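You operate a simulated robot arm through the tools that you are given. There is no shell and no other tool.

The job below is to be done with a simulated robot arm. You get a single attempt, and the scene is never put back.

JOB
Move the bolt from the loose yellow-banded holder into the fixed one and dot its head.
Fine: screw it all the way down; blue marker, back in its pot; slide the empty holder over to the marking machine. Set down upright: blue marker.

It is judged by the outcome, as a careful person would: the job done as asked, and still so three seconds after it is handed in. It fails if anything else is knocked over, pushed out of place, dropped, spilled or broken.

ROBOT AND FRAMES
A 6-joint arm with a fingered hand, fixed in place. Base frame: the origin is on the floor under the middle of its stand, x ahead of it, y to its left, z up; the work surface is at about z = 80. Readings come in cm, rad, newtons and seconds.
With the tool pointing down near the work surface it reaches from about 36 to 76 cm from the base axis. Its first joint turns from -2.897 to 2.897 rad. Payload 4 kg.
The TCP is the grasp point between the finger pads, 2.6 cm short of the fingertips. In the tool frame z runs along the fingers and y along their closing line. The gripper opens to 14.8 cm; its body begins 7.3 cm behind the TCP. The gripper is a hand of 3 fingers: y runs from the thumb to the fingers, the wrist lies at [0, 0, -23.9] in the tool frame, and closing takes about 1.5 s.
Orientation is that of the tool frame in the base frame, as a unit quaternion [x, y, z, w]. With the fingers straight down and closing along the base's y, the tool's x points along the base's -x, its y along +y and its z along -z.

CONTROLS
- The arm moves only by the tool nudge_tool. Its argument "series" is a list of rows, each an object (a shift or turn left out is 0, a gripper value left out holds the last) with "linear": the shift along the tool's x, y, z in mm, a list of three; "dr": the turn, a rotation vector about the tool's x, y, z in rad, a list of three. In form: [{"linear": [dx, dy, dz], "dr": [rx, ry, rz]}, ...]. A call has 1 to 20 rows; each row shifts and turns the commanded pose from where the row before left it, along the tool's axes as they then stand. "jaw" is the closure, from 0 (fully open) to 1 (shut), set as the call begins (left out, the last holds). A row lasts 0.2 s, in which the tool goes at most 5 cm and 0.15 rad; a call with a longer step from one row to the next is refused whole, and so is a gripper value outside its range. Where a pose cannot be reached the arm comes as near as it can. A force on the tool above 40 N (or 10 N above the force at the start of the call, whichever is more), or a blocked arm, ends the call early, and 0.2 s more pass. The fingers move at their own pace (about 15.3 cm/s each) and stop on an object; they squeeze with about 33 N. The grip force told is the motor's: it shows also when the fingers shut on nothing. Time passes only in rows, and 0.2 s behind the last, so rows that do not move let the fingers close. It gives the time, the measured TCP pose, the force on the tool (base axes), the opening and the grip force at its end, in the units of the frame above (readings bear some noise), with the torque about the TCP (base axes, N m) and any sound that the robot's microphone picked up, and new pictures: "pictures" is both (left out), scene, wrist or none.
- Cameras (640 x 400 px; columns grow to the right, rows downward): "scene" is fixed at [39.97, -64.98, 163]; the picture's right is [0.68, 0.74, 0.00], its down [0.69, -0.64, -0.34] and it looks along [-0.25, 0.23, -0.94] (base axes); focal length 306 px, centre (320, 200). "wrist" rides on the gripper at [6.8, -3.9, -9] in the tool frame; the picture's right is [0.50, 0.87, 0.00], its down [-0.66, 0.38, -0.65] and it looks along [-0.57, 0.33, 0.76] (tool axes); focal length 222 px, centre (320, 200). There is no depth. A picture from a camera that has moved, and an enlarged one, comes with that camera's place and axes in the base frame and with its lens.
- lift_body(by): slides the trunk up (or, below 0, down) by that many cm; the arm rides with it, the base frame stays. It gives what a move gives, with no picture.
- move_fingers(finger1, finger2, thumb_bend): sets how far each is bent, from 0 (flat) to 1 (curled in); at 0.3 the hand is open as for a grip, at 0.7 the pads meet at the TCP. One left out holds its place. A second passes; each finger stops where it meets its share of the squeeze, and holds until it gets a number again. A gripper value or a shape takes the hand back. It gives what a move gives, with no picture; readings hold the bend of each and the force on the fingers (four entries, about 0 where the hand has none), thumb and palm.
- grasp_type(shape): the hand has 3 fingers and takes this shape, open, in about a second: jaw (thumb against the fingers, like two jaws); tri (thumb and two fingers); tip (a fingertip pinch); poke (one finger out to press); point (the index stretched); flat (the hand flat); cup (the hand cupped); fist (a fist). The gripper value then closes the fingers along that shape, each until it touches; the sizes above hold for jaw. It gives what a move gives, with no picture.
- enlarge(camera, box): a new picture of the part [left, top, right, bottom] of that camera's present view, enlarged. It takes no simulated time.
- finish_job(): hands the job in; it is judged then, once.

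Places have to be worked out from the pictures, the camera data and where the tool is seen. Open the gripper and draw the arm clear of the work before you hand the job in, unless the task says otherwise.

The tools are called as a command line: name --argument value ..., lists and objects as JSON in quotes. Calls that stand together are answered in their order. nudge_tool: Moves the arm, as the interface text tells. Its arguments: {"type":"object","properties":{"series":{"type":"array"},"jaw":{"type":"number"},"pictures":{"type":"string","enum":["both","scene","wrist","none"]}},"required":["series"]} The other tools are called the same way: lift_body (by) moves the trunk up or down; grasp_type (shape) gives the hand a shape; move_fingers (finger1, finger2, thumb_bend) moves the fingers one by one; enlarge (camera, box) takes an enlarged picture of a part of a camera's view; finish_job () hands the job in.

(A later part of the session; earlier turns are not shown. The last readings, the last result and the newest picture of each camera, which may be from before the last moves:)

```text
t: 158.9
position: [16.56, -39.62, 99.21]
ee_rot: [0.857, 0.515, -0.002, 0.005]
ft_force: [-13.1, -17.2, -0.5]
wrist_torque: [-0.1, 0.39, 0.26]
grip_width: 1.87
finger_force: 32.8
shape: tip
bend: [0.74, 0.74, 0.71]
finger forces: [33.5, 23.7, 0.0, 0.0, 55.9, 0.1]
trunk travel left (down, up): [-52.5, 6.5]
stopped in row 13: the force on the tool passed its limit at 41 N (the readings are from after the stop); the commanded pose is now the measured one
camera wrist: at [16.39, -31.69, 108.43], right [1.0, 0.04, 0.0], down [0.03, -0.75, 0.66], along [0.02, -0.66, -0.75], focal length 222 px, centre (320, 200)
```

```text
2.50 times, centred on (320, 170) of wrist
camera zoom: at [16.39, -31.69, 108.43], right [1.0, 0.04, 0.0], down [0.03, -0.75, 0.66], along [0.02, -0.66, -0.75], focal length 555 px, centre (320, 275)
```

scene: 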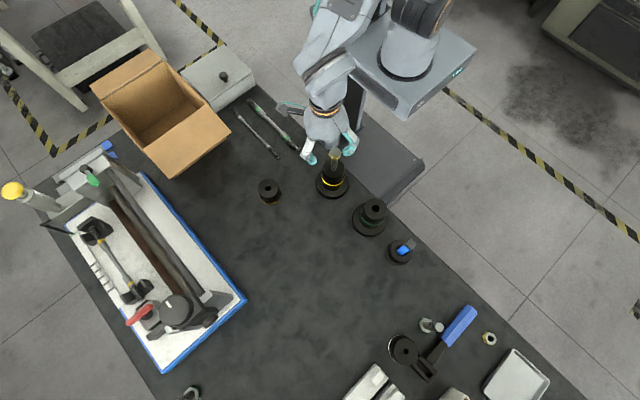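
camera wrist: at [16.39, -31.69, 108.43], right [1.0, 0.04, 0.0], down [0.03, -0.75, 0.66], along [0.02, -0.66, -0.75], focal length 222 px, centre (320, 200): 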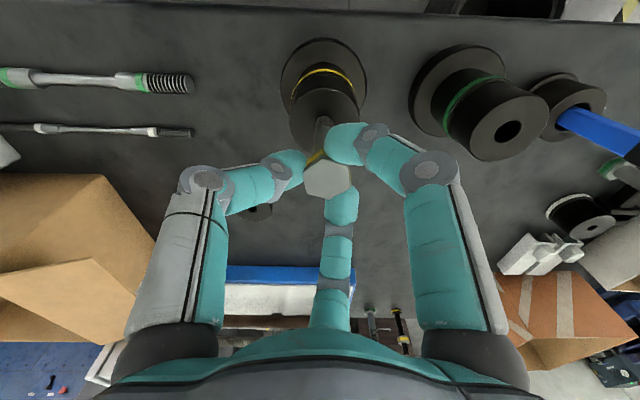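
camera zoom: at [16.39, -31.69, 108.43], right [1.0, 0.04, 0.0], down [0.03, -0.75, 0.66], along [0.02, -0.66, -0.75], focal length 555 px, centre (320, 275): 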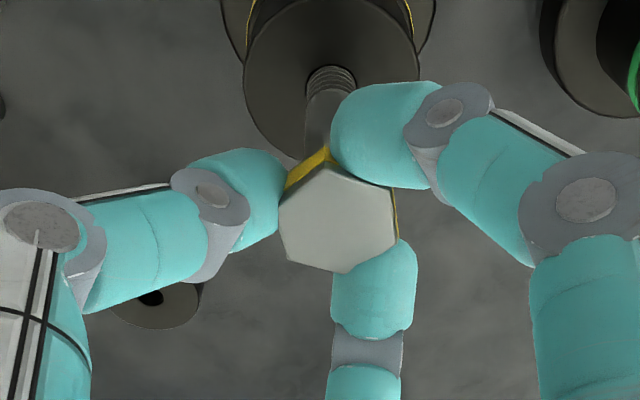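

The hex slipped in the fingers and the hand was pushed aside: the bolt hardly turned this time, which suggests it has bottomed out. I release and check its orientation and height.

nudge_tool --series '[{"linear": [0, 0, 0]}, {"linear": [0, 0, 0]}, {"linear": [0, 0, 0]}, {"linear": [0, 0, 0]}]' --jaw 0.62 --pictures "both"

enlarge --camera "wrist" --box '[250, 90, 390, 250]'

enlarge --camera "scene" --box '[300, 125, 370, 205]'

```text
t: 159.9
position: [16.86, -39.23, 99.3]
ee_rot: [0.857, 0.515, 0.0, 0.002]
ft_force: [-0.1, 0.2, 0.6]
wrist_torque: [0.01, -0.02, 0.0]
grip_width: 5.58
finger_force: 0.1
shape: tip
bend: [0.77, 0.77, 0.7]
finger forces: [0.0, 0.0, 0.0, 0.1, 0.1, 0.0]
trunk travel left (down, up): [-52.5, 6.5]
camera wrist: at [16.63, -31.38, 108.47], right [1.0, 0.03, 0.0], down [0.02, -0.75, 0.66], along [0.02, -0.66, -0.75], focal length 222 px, centre (320, 200)
```

scene: 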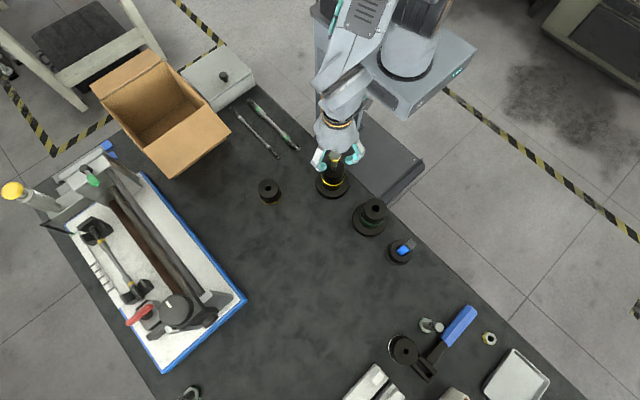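
wrist: 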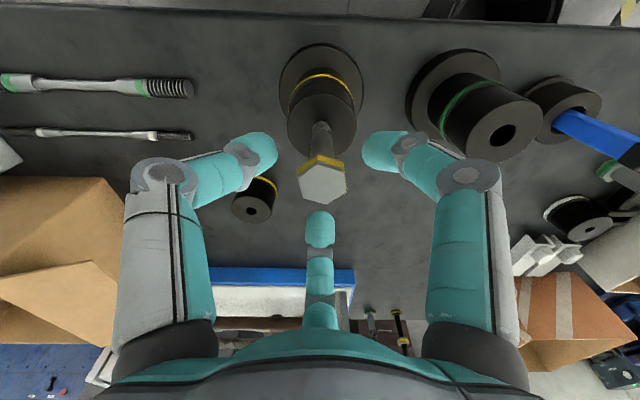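

```text
2.50 times, centred on (320, 170) of wrist
camera zoom: at [16.63, -31.38, 108.47], right [1.0, 0.03, 0.0], down [0.02, -0.75, 0.66], along [0.02, -0.66, -0.75], focal length 555 px, centre (320, 275)
```

zoom: 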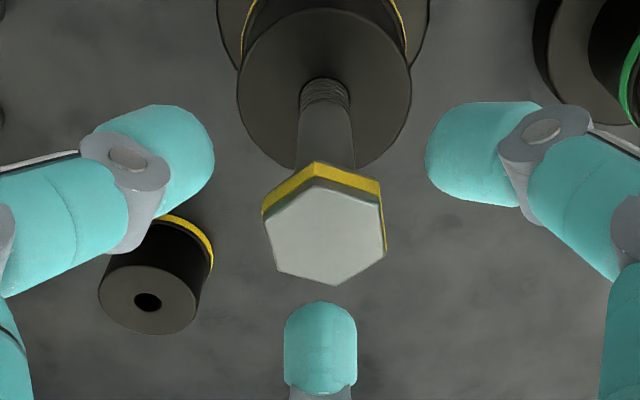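

```text
5.00 times, centred on (335, 165) of scene
camera zoom: at [39.97, -64.98, 163.0], right [0.68, 0.74, 0.0], down [0.69, -0.64, -0.34], along [-0.25, 0.23, -0.94], focal length 1530 px, centre (245, 375)
```

zoom: 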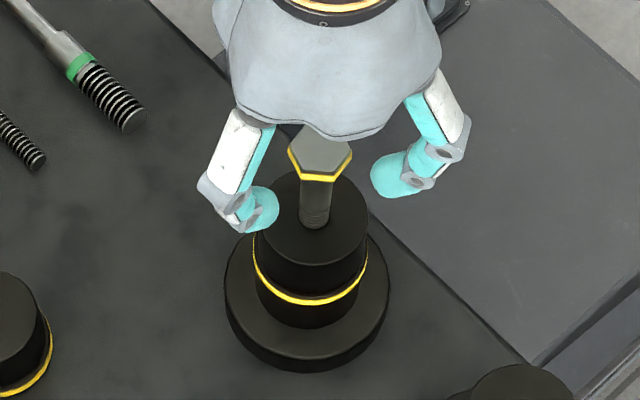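

The bolt turned only ~16° more while the hand turned 59°, and little thread remains visible. To be sure it is seated, I re-align on the hex once more and try a careful, well-centred tightening.

nudge_tool --series '[{"dr": [0, 0, -0.1477]}, {"dr": [0, 0, -0.1477]}, {"dr": [0, 0, -0.1477]}, {"dr": [0, 0, -0.1477]}, {"dr": [0, 0, -0.1477]}, {"linear": [0, 0, 0]}]' --pictures "wrist"

enlarge --camera "wrist" --box '[250, 90, 390, 250]'

```text
t: 161.3
position: [16.83, -39.24, 99.32]
ee_rot: [0.614, 0.79, -0.002, 0.001]
ft_force: [0.6, -0.6, -0.6]
wrist_torque: [0.01, -0.03, -0.03]
grip_width: 5.58
finger_force: 0.1
shape: tip
bend: [0.77, 0.77, 0.7]
finger forces: [0.0, 0.0, 0.0, 0.0, 0.1, 0.0]
trunk travel left (down, up): [-52.5, 6.5]
camera wrist: at [11.39, -33.57, 108.47], right [0.72, 0.7, 0.0], down [0.53, -0.54, 0.66], along [0.46, -0.47, -0.75], focal length 222 px, centre (320, 200)
```

wrist: 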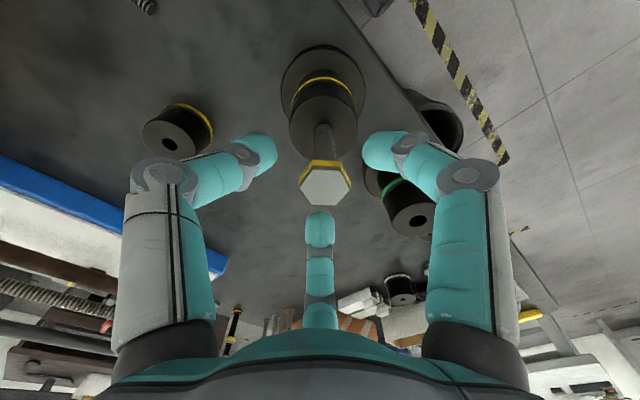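

```text
2.50 times, centred on (320, 170) of wrist
camera zoom: at [11.39, -33.57, 108.47], right [0.72, 0.7, 0.0], down [0.53, -0.54, 0.66], along [0.46, -0.47, -0.75], focal length 555 px, centre (320, 275)
```

zoom: 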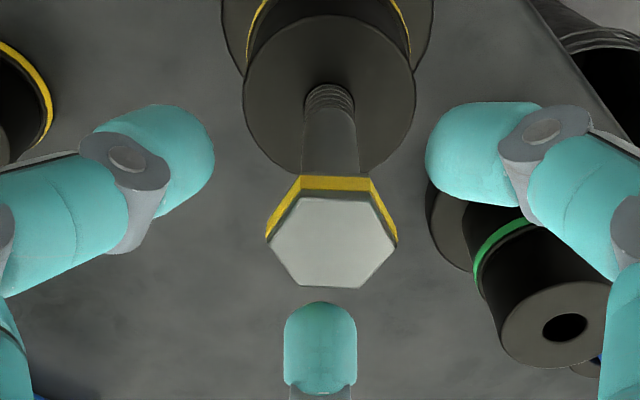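

nudge_tool --series '[{"linear": [1.3, 2.3, 0]}, {"linear": [0, 0, 0]}]' --pictures "none"

nudge_tool --series '[{"linear": [0, 0, 0]}, {"linear": [0, 0, 0]}, {"linear": [0, 0, 0]}, {"linear": [0, 0, 0]}, {"linear": [0, 0, 0]}]' --jaw 0.9 --pictures "wrist"

enlarge --camera "wrist" --box '[250, 90, 390, 250]'

```text
t: 161.9
position: [17.04, -38.92, 99.32]
ee_rot: [0.614, 0.789, -0.002, 0.002]
ft_force: [-0.7, -0.9, 0.5]
wrist_torque: [-0.01, 0.01, 0.05]
grip_width: 5.59
finger_force: 0.0
shape: tip
bend: [0.77, 0.77, 0.7]
finger forces: [0.0, 0.0, 0.1, 0.0, 0.0, 0.0]
trunk travel left (down, up): [-52.5, 6.5]
```

```text
t: 163.1
position: [16.96, -39.09, 99.39]
ee_rot: [0.614, 0.789, -0.003, 0.001]
ft_force: [-1.6, 0.3, -3.7]
wrist_torque: [0.05, 0.05, -0.01]
grip_width: 1.81
finger_force: 33.1
shape: tip
bend: [0.74, 0.74, 0.7]
finger forces: [29.7, 29.2, 0.0, 0.1, 30.8, 0.1]
trunk travel left (down, up): [-52.5, 6.5]
camera wrist: at [11.58, -33.38, 108.43], right [0.72, 0.7, 0.0], down [0.53, -0.54, 0.66], along [0.46, -0.47, -0.75], focal length 222 px, centre (320, 200)
```

wrist: 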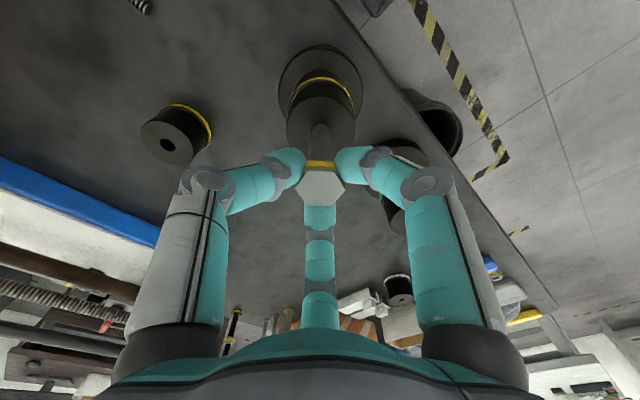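

```text
2.50 times, centred on (320, 170) of wrist
camera zoom: at [11.58, -33.38, 108.43], right [0.72, 0.7, 0.0], down [0.53, -0.54, 0.66], along [0.46, -0.47, -0.75], focal length 555 px, centre (320, 275)
```

zoom: 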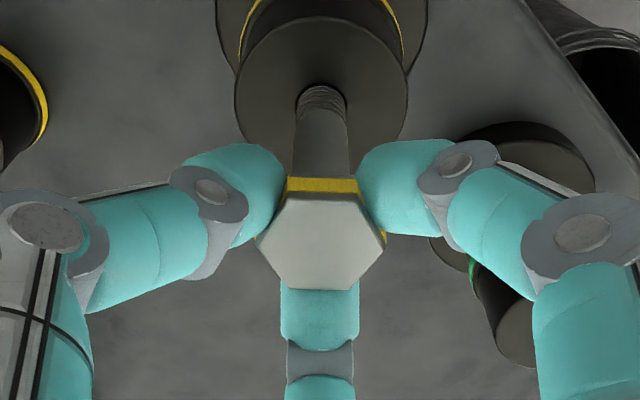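

Well aligned and centred. I turn clockwise ~28° in four small rows and watch whether the hex follows.

nudge_tool --series '[{"linear": [0, 0, 0.3], "dr": [0, 0, 0.12]}, {"linear": [0, 0, 0.3], "dr": [0, 0, 0.12]}, {"linear": [0, 0, 0.3], "dr": [0, 0, 0.12]}, {"linear": [0, 0, 0.3], "dr": [0, 0, 0.12]}]' --pictures "wrist"

enlarge --camera "wrist" --box '[250, 90, 390, 250]'

```text
t: 164.1
position: [16.95, -39.22, 99.33]
ee_rot: [0.784, 0.62, -0.002, 0.003]
ft_force: [-5.4, -16.9, -0.1]
wrist_torque: [-0.2, 0.23, 0.34]
grip_width: 1.73
finger_force: 33.2
shape: tip
bend: [0.73, 0.74, 0.7]
finger forces: [36.2, 26.0, 0.0, 0.0, 43.9, 0.0]
trunk travel left (down, up): [-52.5, 6.5]
camera wrist: at [14.72, -31.78, 108.35], right [0.96, 0.29, 0.0], down [0.22, -0.72, 0.66], along [0.19, -0.63, -0.75], focal length 222 px, centre (320, 200)
```

wrist: 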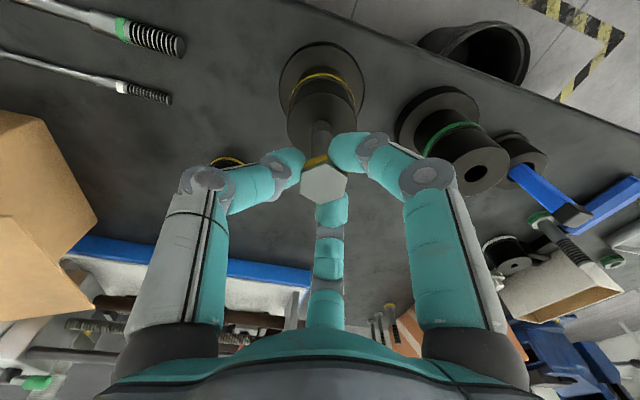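

```text
2.50 times, centred on (320, 170) of wrist
camera zoom: at [14.72, -31.78, 108.35], right [0.96, 0.29, 0.0], down [0.22, -0.72, 0.66], along [0.19, -0.63, -0.75], focal length 555 px, centre (320, 275)
```

zoom: 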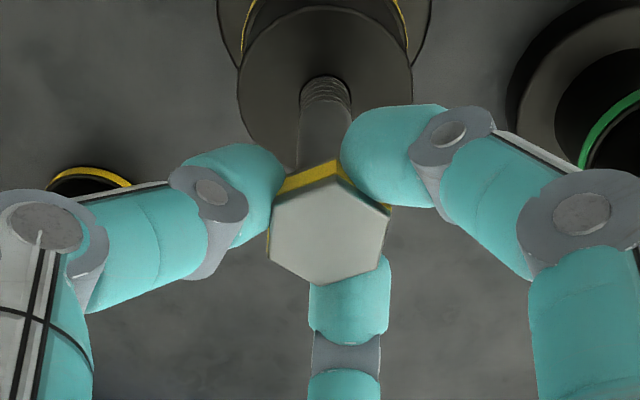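

The hand turned 27° but the hex did not move at all (torque 0.34 N·m): the bolt is tight at its stop. I release it and rise clear.

nudge_tool --series '[{"linear": [0, 0, 0]}, {"linear": [0, 0, 0]}, {"linear": [0, 0, 0]}, {"linear": [0, 0, 0]}]' --jaw 0.6 --pictures "none"

nudge_tool --series '[{"linear": [0, 0, -20]}, {"linear": [0, 0, -30]}, {"linear": [0, 0, -40]}, {"linear": [0, 0, -40]}, {"linear": [0, 0, 0]}]' --pictures "both"

enlarge --camera "scene" --box '[300, 140, 370, 220]'

enlarge --camera "scene" --box '[370, 220, 430, 280]'

```text
t: 165.1
position: [16.98, -39.0, 99.17]
ee_rot: [0.784, 0.62, -0.002, 0.002]
ft_force: [-0.5, -0.4, 0.1]
wrist_torque: [-0.02, 0.01, 0.02]
grip_width: 5.88
finger_force: 0.1
shape: tip
bend: [0.77, 0.77, 0.7]
finger forces: [0.0, 0.0, 0.0, 0.0, 0.0, 0.0]
trunk travel left (down, up): [-52.5, 6.5]
```

```text
t: 166.3
position: [16.91, -38.97, 112.17]
ee_rot: [0.784, 0.62, -0.001, 0.002]
ft_force: [-0.2, -0.9, 0.1]
wrist_torque: [-0.04, -0.01, 0.01]
grip_width: 5.89
finger_force: 0.1
shape: tip
bend: [0.77, 0.77, 0.7]
finger forces: [0.1, 0.1, 0.1, 0.1, 0.0, 0.0]
trunk travel left (down, up): [-52.5, 6.5]
camera wrist: at [14.68, -31.44, 121.29], right [0.96, 0.29, 0.0], down [0.22, -0.72, 0.66], along [0.19, -0.63, -0.75], focal length 222 px, centre (320, 200)
```

scene: 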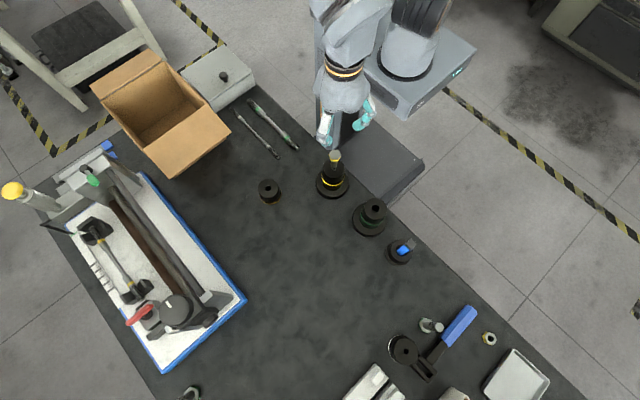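
wrist: 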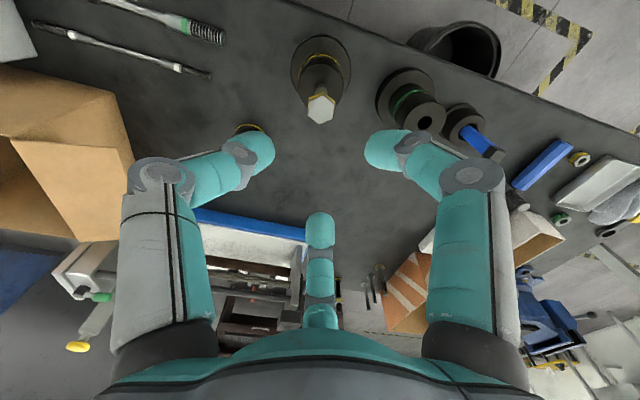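

```text
5.00 times, centred on (335, 180) of scene
camera zoom: at [39.97, -64.98, 163.0], right [0.68, 0.74, 0.0], down [0.69, -0.64, -0.34], along [-0.25, 0.23, -0.94], focal length 1530 px, centre (245, 300)
```

zoom: 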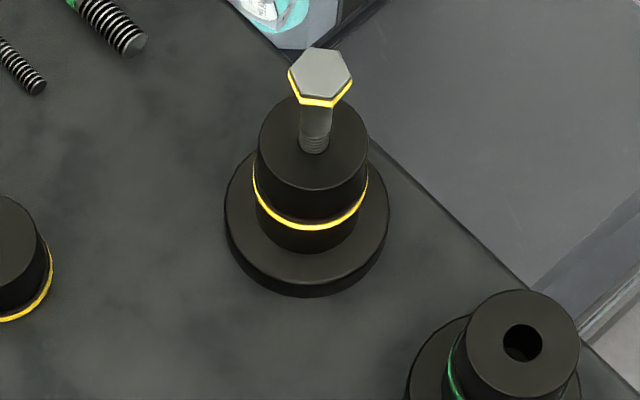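

```text
6.67 times, centred on (400, 250) of scene
camera zoom: at [39.97, -64.98, 163.0], right [0.68, 0.74, 0.0], down [0.69, -0.64, -0.34], along [-0.25, 0.23, -0.94], focal length 2040 px, centre (-213, -133)
```

zoom: 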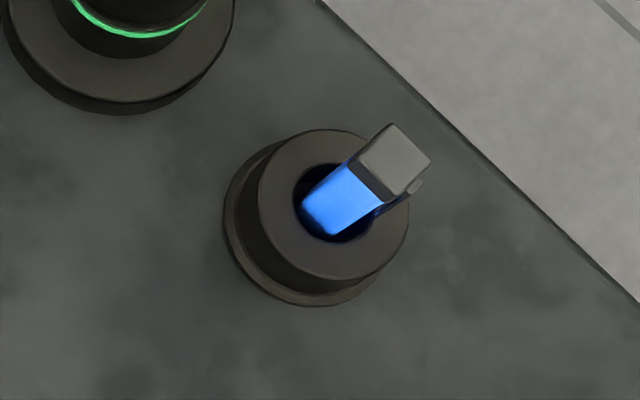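

The bolt is in and tight. Next is the marker: I enlarge the views of the pot and marker to locate them.

enlarge --camera "wrist" --box '[420, 80, 540, 190]'

enlarge --camera "scene" --box '[380, 230, 420, 270]'

```text
3.64 times, centred on (480, 135) of wrist
camera zoom: at [14.68, -31.44, 121.29], right [0.96, 0.29, 0.0], down [0.22, -0.72, 0.66], along [0.19, -0.63, -0.75], focal length 808 px, centre (-262, 436)
```

zoom: 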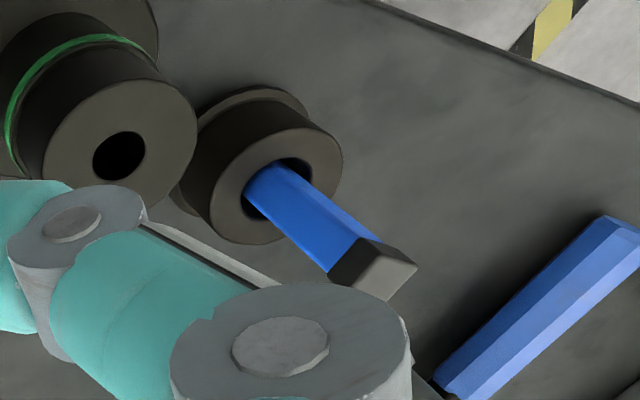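

```text
10.00 times, centred on (400, 250) of scene
camera zoom: at [39.97, -64.98, 163.0], right [0.68, 0.74, 0.0], down [0.69, -0.64, -0.34], along [-0.25, 0.23, -0.94], focal length 3061 px, centre (-480, -300)
```

zoom: 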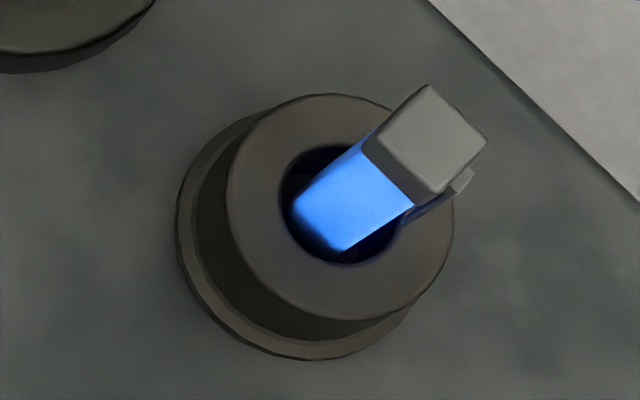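

Marker: square, ~1.7 cm, axis-aligned, top ≈(43.5, -39.7, 93.5); pot top z≈85.2. I turn the hand to ψ=180° and move above it.

nudge_tool --series '[{"dr": [0, 0, 0.1488]}, {"dr": [0, 0, 0.1488]}, {"dr": [0, 0, 0.1488]}, {"dr": [0, 0, 0.1488]}, {"dr": [0, 0, 0.1488]}, {"dr": [0, 0, 0.1488]}, {"dr": [0, 0, 0.1488]}, {"dr": [0, 0, 0.1488]}, {"dr": [0, 0, 0.1488]}, {"linear": [44.3, 1.2, 10]}, {"linear": [44.3, 1.2, 10]}, {"linear": [44.3, 1.2, 10]}, {"linear": [44.3, 1.2, 10]}, {"linear": [44.3, 1.2, 10]}, {"linear": [44.3, 1.2, 10]}, {"linear": [0, 0, 0]}]' --pictures "both"

enlarge --camera "wrist" --box '[250, 40, 390, 190]'

```text
t: 169.7
position: [43.69, -39.78, 105.89]
ee_rot: [1.0, -0.001, 0.0, 0.002]
ft_force: [-0.5, 1.0, -0.3]
wrist_torque: [-0.02, 0.01, 0.02]
grip_width: 5.88
finger_force: 0.0
shape: tip
bend: [0.77, 0.77, 0.7]
finger forces: [0.0, 0.0, 0.0, 0.0, 0.0, 0.1]
trunk travel left (down, up): [-52.5, 6.5]
camera wrist: at [50.47, -35.86, 114.94], right [0.5, -0.87, 0.0], down [-0.66, -0.37, 0.66], along [-0.57, -0.33, -0.75], focal length 222 px, centre (320, 200)
```

scene: 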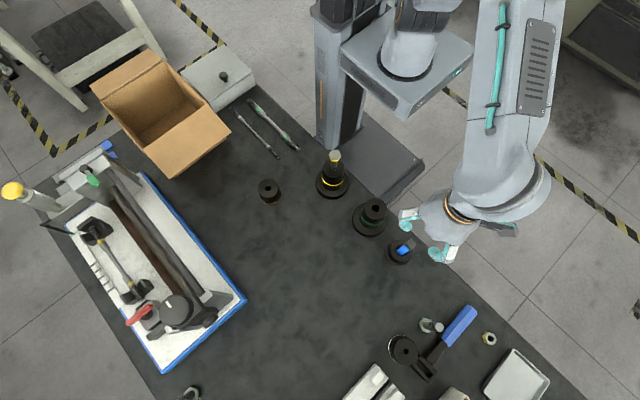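
wrist: 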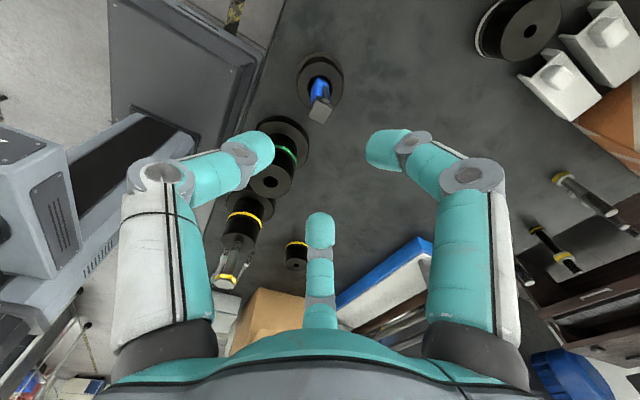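

```text
2.67 times, centred on (320, 115) of wrist
camera zoom: at [50.47, -35.86, 114.94], right [0.5, -0.87, 0.0], down [-0.66, -0.37, 0.66], along [-0.57, -0.33, -0.75], focal length 592 px, centre (320, 427)
```

zoom: 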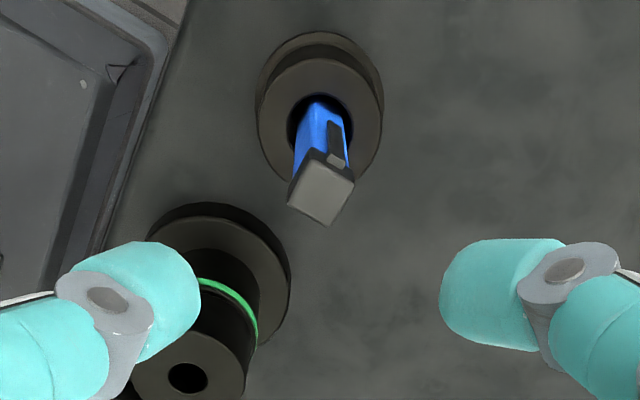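

The marker is exactly on the hand's axis; its top is ≈92.6 and pot top ≈84. I descend around it.

nudge_tool --series '[{"linear": [0, 0, 35]}, {"linear": [0, 0, 35]}, {"linear": [0, 0, 35]}, {"linear": [0, 0, 35]}, {"linear": [0, 0, 20]}, {"linear": [0, 0, 0]}]' --pictures "both"

enlarge --camera "wrist" --box '[220, 80, 420, 280]'

```text
t: 171.1
position: [43.58, -39.64, 90.1]
ee_rot: [1.0, -0.001, 0.0, 0.003]
ft_force: [-0.2, -0.4, -0.6]
wrist_torque: [0.01, 0.0, 0.05]
grip_width: 5.9
finger_force: 0.0
shape: tip
bend: [0.77, 0.77, 0.7]
finger forces: [0.0, 0.1, 0.1, 0.0, 0.1, 0.0]
trunk travel left (down, up): [-52.5, 6.5]
camera wrist: at [50.4, -35.77, 99.25], right [0.5, -0.87, 0.0], down [-0.66, -0.37, 0.66], along [-0.57, -0.33, -0.76], focal length 222 px, centre (320, 200)
```

scene: 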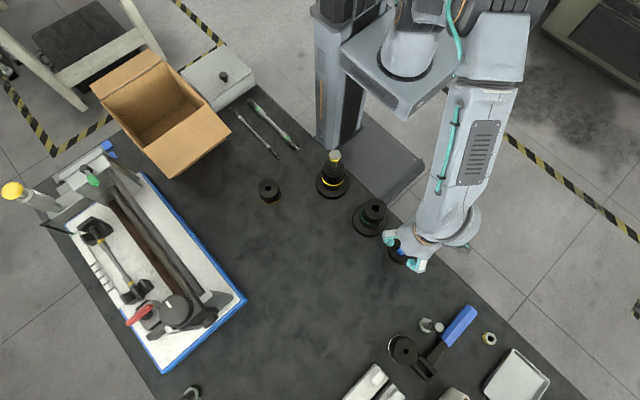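
wrist: 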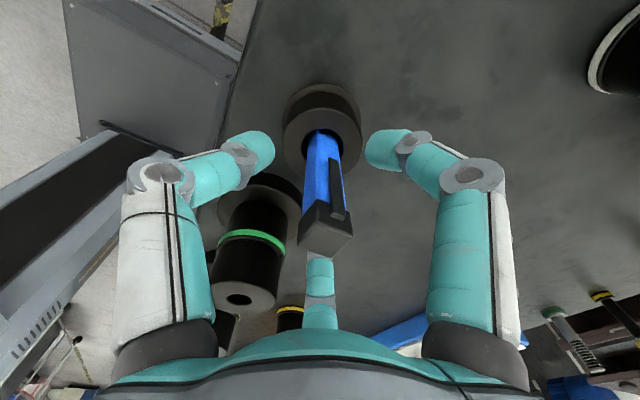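

```text
2.00 times, centred on (320, 180) of wrist
camera zoom: at [50.4, -35.77, 99.25], right [0.5, -0.87, 0.0], down [-0.66, -0.37, 0.66], along [-0.57, -0.33, -0.76], focal length 444 px, centre (320, 240)
```

zoom: 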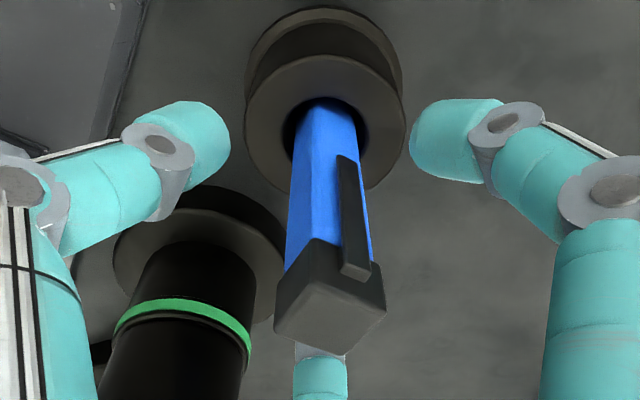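

I go ~2.2 cm lower so the pads meet the body below the clip, then close symmetrically.

nudge_tool --series '[{"linear": [0, 0, 12]}, {"linear": [0, 0, 9]}, {"linear": [0, 0, 0]}]' --pictures "none"

nudge_tool --series '[{"linear": [0, 0, 0]}, {"linear": [0, 0, 0]}, {"linear": [0, 0, 0]}, {"linear": [0, 0, 0]}, {"linear": [0, 0, 0]}, {"linear": [0, 0, 0]}]' --jaw 0.95 --pictures "both"

enlarge --camera "wrist" --box '[220, 80, 420, 280]'

```text
t: 171.9
position: [43.55, -39.8, 88.08]
ee_rot: [1.0, -0.001, 0.0, 0.002]
ft_force: [0.1, 0.0, 0.4]
wrist_torque: [0.03, -0.01, -0.01]
grip_width: 5.9
finger_force: 0.0
shape: tip
bend: [0.77, 0.77, 0.7]
finger forces: [0.0, 0.0, 0.1, 0.1, 0.0, 0.0]
trunk travel left (down, up): [-52.5, 6.5]
```

```text
t: 173.3
position: [43.57, -39.91, 88.08]
ee_rot: [1.0, 0.0, 0.0, 0.002]
ft_force: [0.5, 0.2, -0.4]
wrist_torque: [0.04, -0.02, -0.03]
grip_width: 1.41
finger_force: 32.6
shape: tip
bend: [0.73, 0.73, 0.7]
finger forces: [26.6, 25.7, 0.1, 0.0, 28.9, 0.0]
trunk travel left (down, up): [-52.5, 6.5]
camera wrist: at [50.33, -35.89, 97.26], right [0.5, -0.87, 0.0], down [-0.66, -0.37, 0.66], along [-0.57, -0.33, -0.76], focal length 222 px, centre (320, 200)
```

scene: 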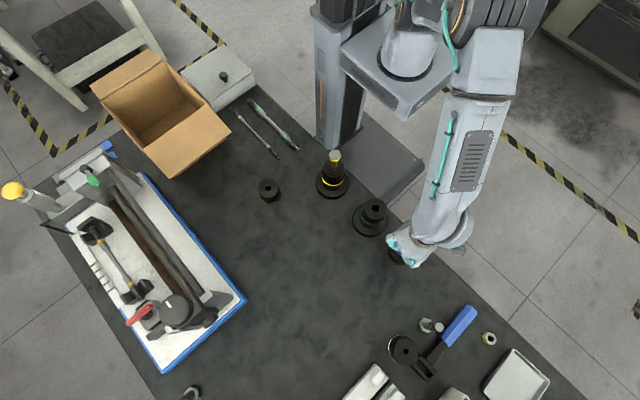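
wrist: 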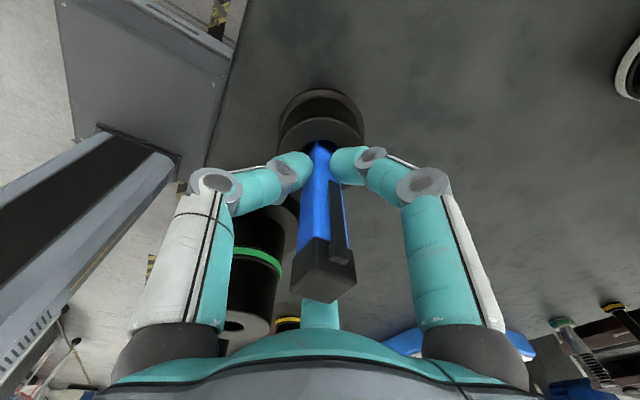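

```text
2.00 times, centred on (320, 180) of wrist
camera zoom: at [50.33, -35.89, 97.26], right [0.5, -0.87, 0.0], down [-0.66, -0.37, 0.66], along [-0.57, -0.33, -0.76], focal length 444 px, centre (320, 240)
```

zoom: 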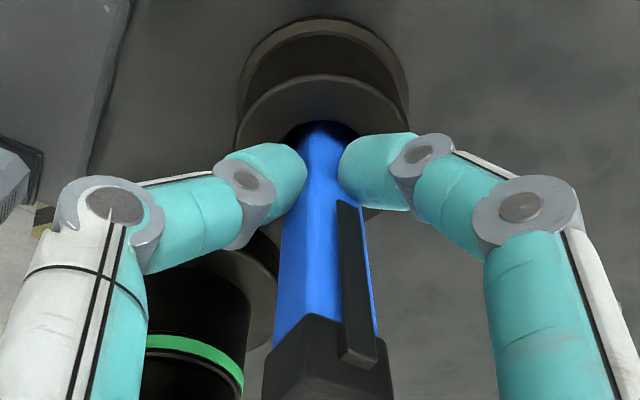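

The marker is gripped (≈27 N per finger). I lift it straight up out of the pot.

nudge_tool --series '[{"linear": [0, 0, -8]}, {"linear": [0, 0, -15]}, {"linear": [0, 0, -25]}, {"linear": [0, 0, -35]}, {"linear": [0, 0, -35]}, {"linear": [0, 0, -40]}, {"linear": [0, 0, 0]}]' --pictures "both"

enlarge --camera "scene" --box '[370, 190, 450, 280]'

enlarge --camera "wrist" --box '[220, 80, 420, 280]'

```text
t: 174.9
position: [43.7, -39.9, 104.02]
ee_rot: [1.0, -0.001, 0.0, 0.003]
ft_force: [0.2, 0.7, -0.3]
wrist_torque: [-0.04, 0.0, -0.01]
grip_width: 1.39
finger_force: 32.9
shape: tip
bend: [0.73, 0.73, 0.7]
finger forces: [26.6, 25.7, 0.0, 0.1, 28.5, 0.0]
trunk travel left (down, up): [-52.5, 6.5]
camera wrist: at [50.54, -35.92, 113.13], right [0.5, -0.87, 0.0], down [-0.66, -0.37, 0.66], along [-0.57, -0.33, -0.76], focal length 222 px, centre (320, 200)
```

scene: 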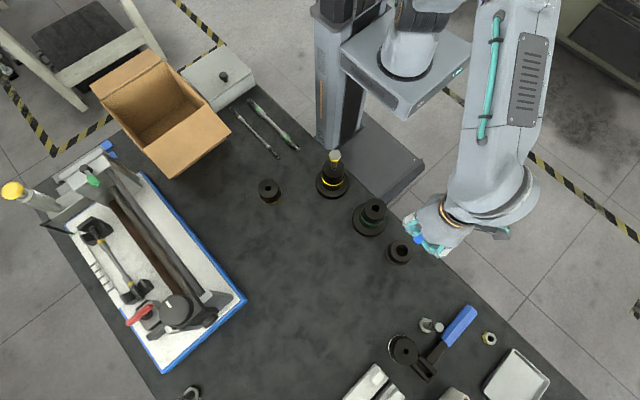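
wrist: 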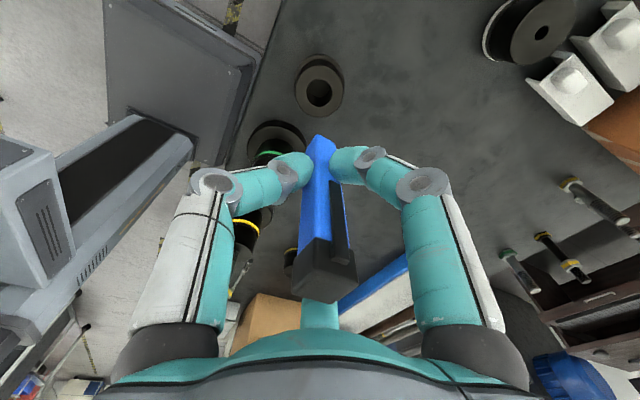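

```text
4.44 times, centred on (410, 235) of scene
camera zoom: at [39.97, -64.98, 163.0], right [0.68, 0.74, 0.0], down [0.69, -0.64, -0.34], along [-0.25, 0.23, -0.94], focal length 1360 px, centre (-80, 44)
```

zoom: 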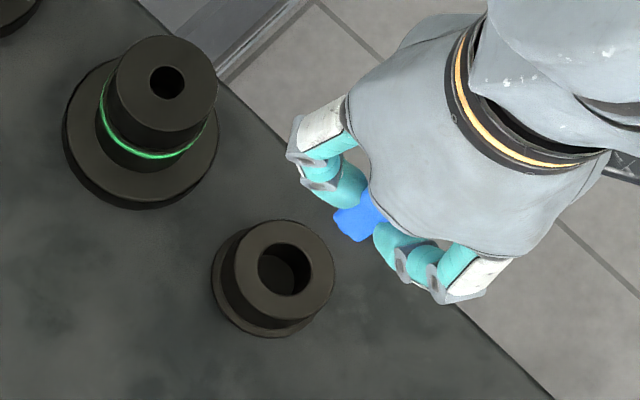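

```text
2.00 times, centred on (320, 180) of wrist
camera zoom: at [50.54, -35.92, 113.13], right [0.5, -0.87, 0.0], down [-0.66, -0.37, 0.66], along [-0.57, -0.33, -0.76], focal length 444 px, centre (320, 240)
```

zoom: 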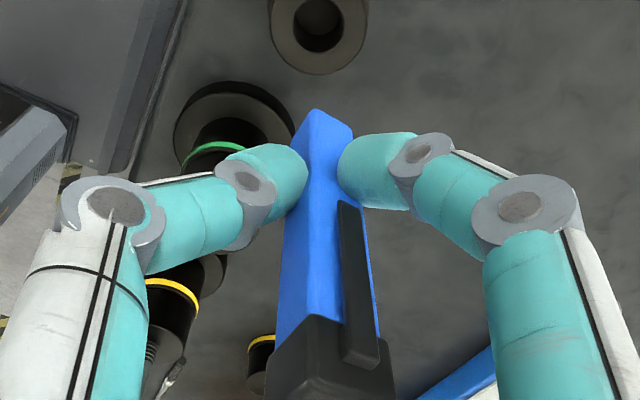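

The marker is out. I zoom in on its lower end to see where the writing tip is.

enlarge --camera "scene" --box '[395, 215, 435, 255]'

enlarge --camera "wrist" --box '[290, 110, 350, 170]'

enlarge --camera "wrist" --box '[280, 220, 370, 310]'

```text
10.00 times, centred on (415, 235) of scene
camera zoom: at [39.97, -64.98, 163.0], right [0.68, 0.74, 0.0], down [0.69, -0.64, -0.34], along [-0.25, 0.23, -0.94], focal length 3061 px, centre (-630, -150)
```

zoom: 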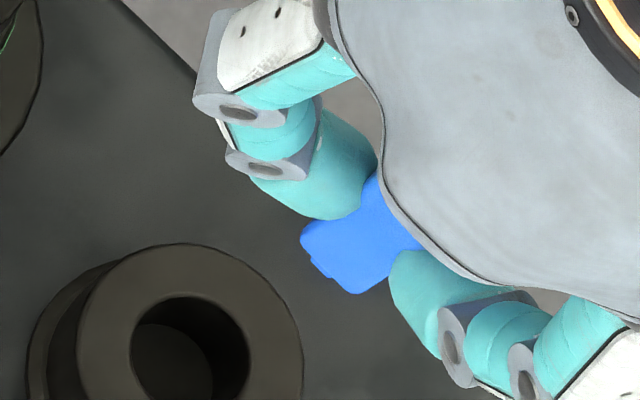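

```text
6.67 times, centred on (320, 140) of wrist
camera zoom: at [50.54, -35.92, 113.13], right [0.5, -0.87, 0.0], down [-0.66, -0.37, 0.66], along [-0.57, -0.33, -0.76], focal length 1481 px, centre (320, 600)
```

zoom: 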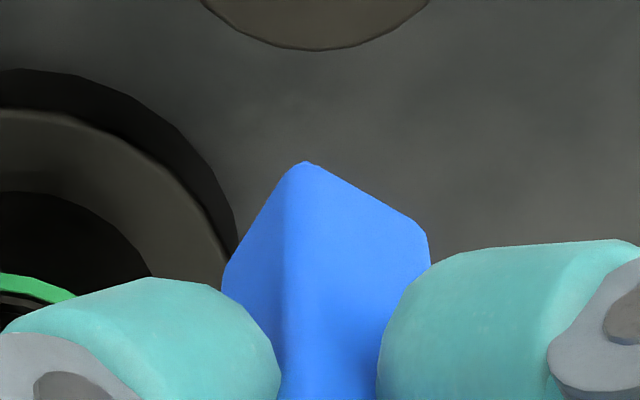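

```text
4.44 times, centred on (325, 265) of wrist
camera zoom: at [50.54, -35.92, 113.13], right [0.5, -0.87, 0.0], down [-0.66, -0.37, 0.66], along [-0.57, -0.33, -0.76], focal length 987 px, centre (298, -89)
```

zoom: 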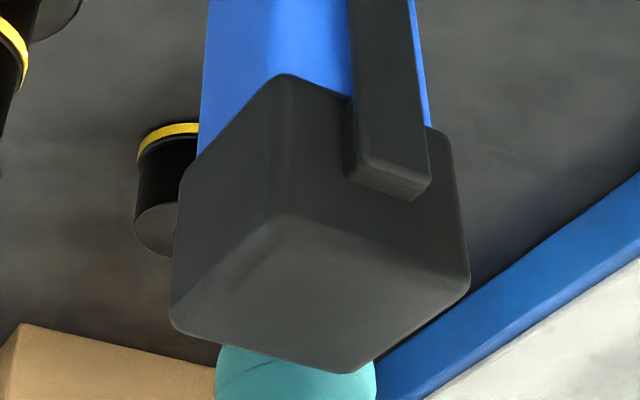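

The lower end isn't clear from above. I tilt the hand ~50° so the scene camera sees the marker's lower end in profile.

nudge_tool --series '[{"dr": [-0.145, 0, 0]}, {"dr": [-0.145, 0, 0]}, {"dr": [-0.145, 0, 0]}, {"dr": [-0.145, 0, 0]}, {"dr": [-0.145, 0, 0]}, {"dr": [-0.145, 0, 0]}]' --pictures "scene"

enlarge --camera "scene" --box '[390, 215, 450, 265]'

```text
t: 176.3
position: [43.64, -39.69, 104.13]
ee_rot: [0.905, -0.001, 0.0, 0.425]
ft_force: [0.0, -0.2, -1.1]
wrist_torque: [0.01, 0.01, 0.0]
grip_width: 1.35
finger_force: 32.8
shape: tip
bend: [0.73, 0.73, 0.69]
finger forces: [26.2, 25.8, 0.0, 0.1, 28.7, 0.1]
trunk travel left (down, up): [-52.5, 6.5]
```

scene: 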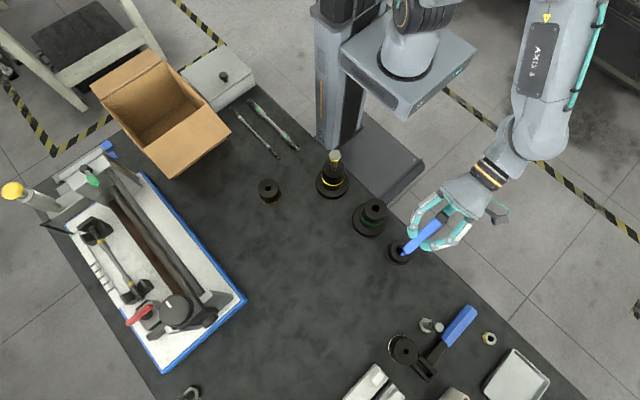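

```text
8.00 times, centred on (420, 240) of scene
camera zoom: at [39.97, -64.98, 163.0], right [0.68, 0.74, 0.0], down [0.69, -0.64, -0.34], along [-0.25, 0.23, -0.94], focal length 2449 px, centre (-480, -120)
```

zoom: 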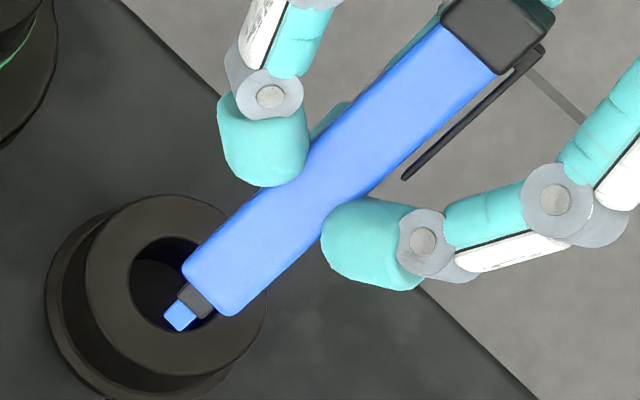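

Now it's clear: the nib (grey collar, blue tip) is at the lower end, about 7.15 cm beyond the TCP and on the tool axis within ~2 mm. I tilt back to vertical and carry it over the bolt head.

nudge_tool --series '[{"dr": [0.145, 0, 0]}, {"dr": [0.145, 0, 0]}, {"dr": [0.145, 0, 0]}, {"dr": [0.145, 0, 0]}, {"dr": [0.145, 0, 0]}, {"dr": [0.145, 0, 0]}, {"linear": [0, 0, -30]}, {"linear": [0, 0, -30]}, {"linear": [-44.3, 0, 0]}, {"linear": [-44.3, 0, 0]}, {"linear": [-44.3, 0, 0]}, {"linear": [-44.3, 0, 0]}, {"linear": [-44.3, -4, 0]}, {"linear": [-44.3, -4, 0]}, {"linear": [0, 0, 0]}]' --pictures "both"

enlarge --camera "scene" --box '[300, 130, 370, 210]'

enlarge --camera "wrist" --box '[250, 50, 390, 190]'

```text
t: 179.5
position: [17.06, -39.02, 109.83]
ee_rot: [1.0, -0.001, 0.0, 0.002]
ft_force: [-0.2, -0.7, -0.5]
wrist_torque: [0.02, 0.02, -0.04]
grip_width: 1.35
finger_force: 33.2
shape: tip
bend: [0.73, 0.73, 0.69]
finger forces: [26.2, 26.0, 0.0, 0.0, 27.8, 0.1]
trunk travel left (down, up): [-52.5, 6.5]
camera wrist: at [23.75, -35.12, 119.02], right [0.5, -0.87, 0.0], down [-0.66, -0.37, 0.66], along [-0.57, -0.33, -0.76], focal length 222 px, centre (320, 200)
```

scene: 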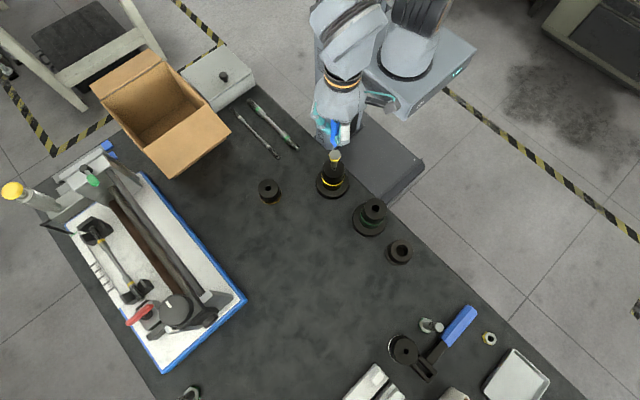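
wrist: 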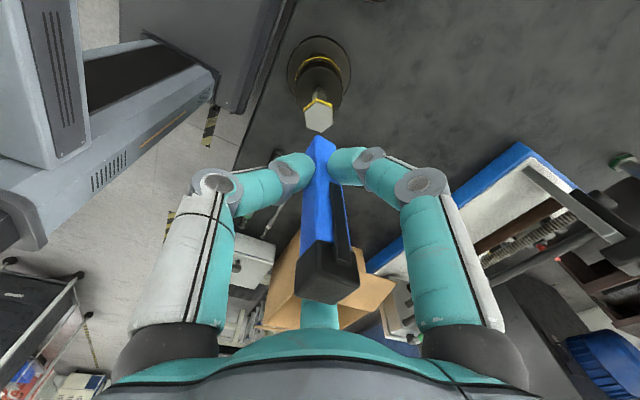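

```text
5.00 times, centred on (335, 170) of scene
camera zoom: at [39.97, -64.98, 163.0], right [0.68, 0.74, 0.0], down [0.69, -0.64, -0.34], along [-0.25, 0.23, -0.94], focal length 1530 px, centre (245, 350)
```

zoom: 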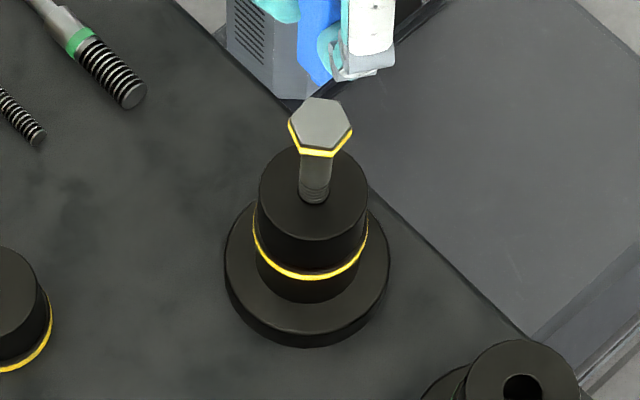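

```text
2.86 times, centred on (320, 120) of wrist
camera zoom: at [23.75, -35.12, 119.02], right [0.5, -0.87, 0.0], down [-0.66, -0.37, 0.66], along [-0.57, -0.33, -0.76], focal length 635 px, centre (320, 429)
```

zoom: 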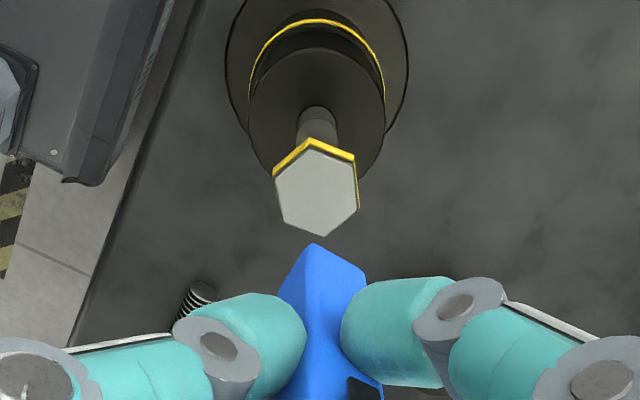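

The bolt head is on the hand's axis. I lower 3.8 cm so the nib hovers just above the head, then look.

nudge_tool --series '[{"linear": [0, 0, 15]}, {"linear": [0, 0, 13]}, {"linear": [0, 0, 8]}, {"linear": [0, 0, 0]}]' --pictures "both"

enlarge --camera "scene" --box '[318, 140, 352, 176]'

enlarge --camera "wrist" --box '[270, 70, 370, 170]'

```text
t: 180.5
position: [17.14, -39.08, 106.3]
ee_rot: [1.0, -0.001, 0.0, 0.003]
ft_force: [0.0, -0.3, -0.8]
wrist_torque: [0.0, 0.01, 0.01]
grip_width: 1.32
finger_force: 33.2
shape: tip
bend: [0.73, 0.73, 0.69]
finger forces: [26.2, 26.0, 0.0, 0.0, 27.7, 0.1]
trunk travel left (down, up): [-52.5, 6.5]
camera wrist: at [23.89, -35.07, 115.52], right [0.5, -0.87, 0.0], down [-0.66, -0.37, 0.66], along [-0.57, -0.33, -0.76], focal length 222 px, centre (320, 200)
```

scene: 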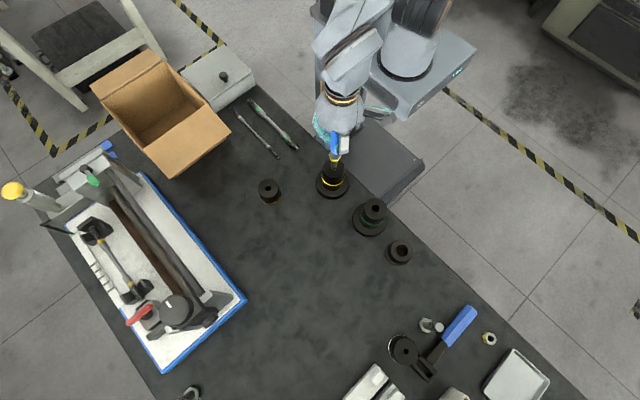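
wrist: 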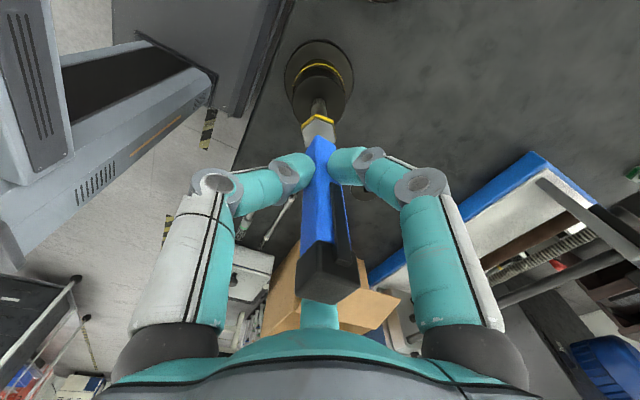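

```text
11.11 times, centred on (335, 158) of scene
camera zoom: at [39.97, -64.98, 163.0], right [0.68, 0.74, 0.0], down [0.69, -0.64, -0.34], along [-0.25, 0.23, -0.94], focal length 3401 px, centre (153, 667)
```

zoom: 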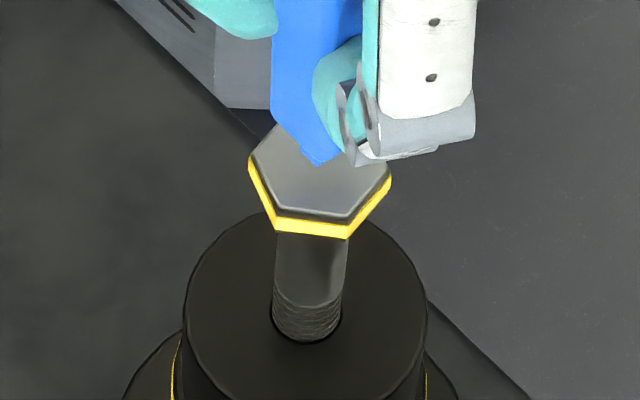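

```text
4.00 times, centred on (320, 120) of wrist
camera zoom: at [23.89, -35.07, 115.52], right [0.5, -0.87, 0.0], down [-0.66, -0.37, 0.66], along [-0.57, -0.33, -0.76], focal length 888 px, centre (320, 520)
```

zoom: 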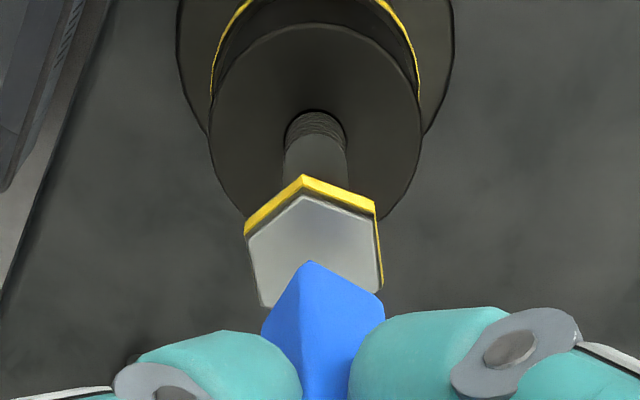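

The nib is ~1 cm above the head's centre. I lower in small steps until a light contact shows in the force.

nudge_tool --series '[{"linear": [0, 0, 3]}, {"linear": [0, 0, 2]}, {"linear": [0, 0, 0]}]' --pictures "none"

nudge_tool --series '[{"linear": [0, 0, 1.5]}, {"linear": [0, 0, 0]}]' --pictures "none"

nudge_tool --series '[{"linear": [0, 0, 1.5]}, {"linear": [0, 0, 0]}]' --pictures "none"

enlarge --camera "scene" --box '[318, 140, 352, 176]'

```text
t: 181.3
position: [17.05, -39.16, 105.8]
ee_rot: [1.0, -0.001, 0.0, 0.003]
ft_force: [0.8, -0.1, -0.2]
wrist_torque: [0.02, -0.02, 0.01]
grip_width: 1.34
finger_force: 32.7
shape: tip
bend: [0.73, 0.73, 0.69]
finger forces: [26.2, 25.9, 0.1, 0.0, 27.7, 0.0]
trunk travel left (down, up): [-52.5, 6.5]
```

```text
t: 181.9
position: [17.09, -39.08, 105.83]
ee_rot: [1.0, -0.001, -0.001, 0.003]
ft_force: [-0.5, -0.6, -0.4]
wrist_torque: [0.02, 0.0, 0.02]
grip_width: 1.35
finger_force: 33.3
shape: tip
bend: [0.73, 0.73, 0.69]
finger forces: [26.2, 25.8, 0.1, 0.1, 27.7, 0.0]
trunk travel left (down, up): [-52.5, 6.5]
```

```text
t: 182.5
position: [17.07, -38.98, 105.63]
ee_rot: [1.0, -0.001, 0.0, 0.003]
ft_force: [-0.5, -0.2, 3.2]
wrist_torque: [-0.03, -0.02, -0.01]
grip_width: 1.37
finger_force: 32.9
shape: tip
bend: [0.73, 0.73, 0.69]
finger forces: [26.9, 26.6, 0.0, 0.0, 28.5, 0.1]
trunk travel left (down, up): [-52.5, 6.5]
```

```text
11.11 times, centred on (335, 158) of scene
camera zoom: at [39.97, -64.98, 163.0], right [0.68, 0.74, 0.0], down [0.69, -0.64, -0.34], along [-0.25, 0.23, -0.94], focal length 3401 px, centre (153, 667)
```

zoom: 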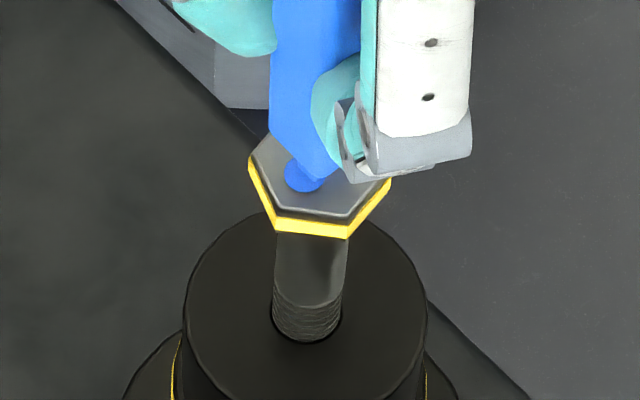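

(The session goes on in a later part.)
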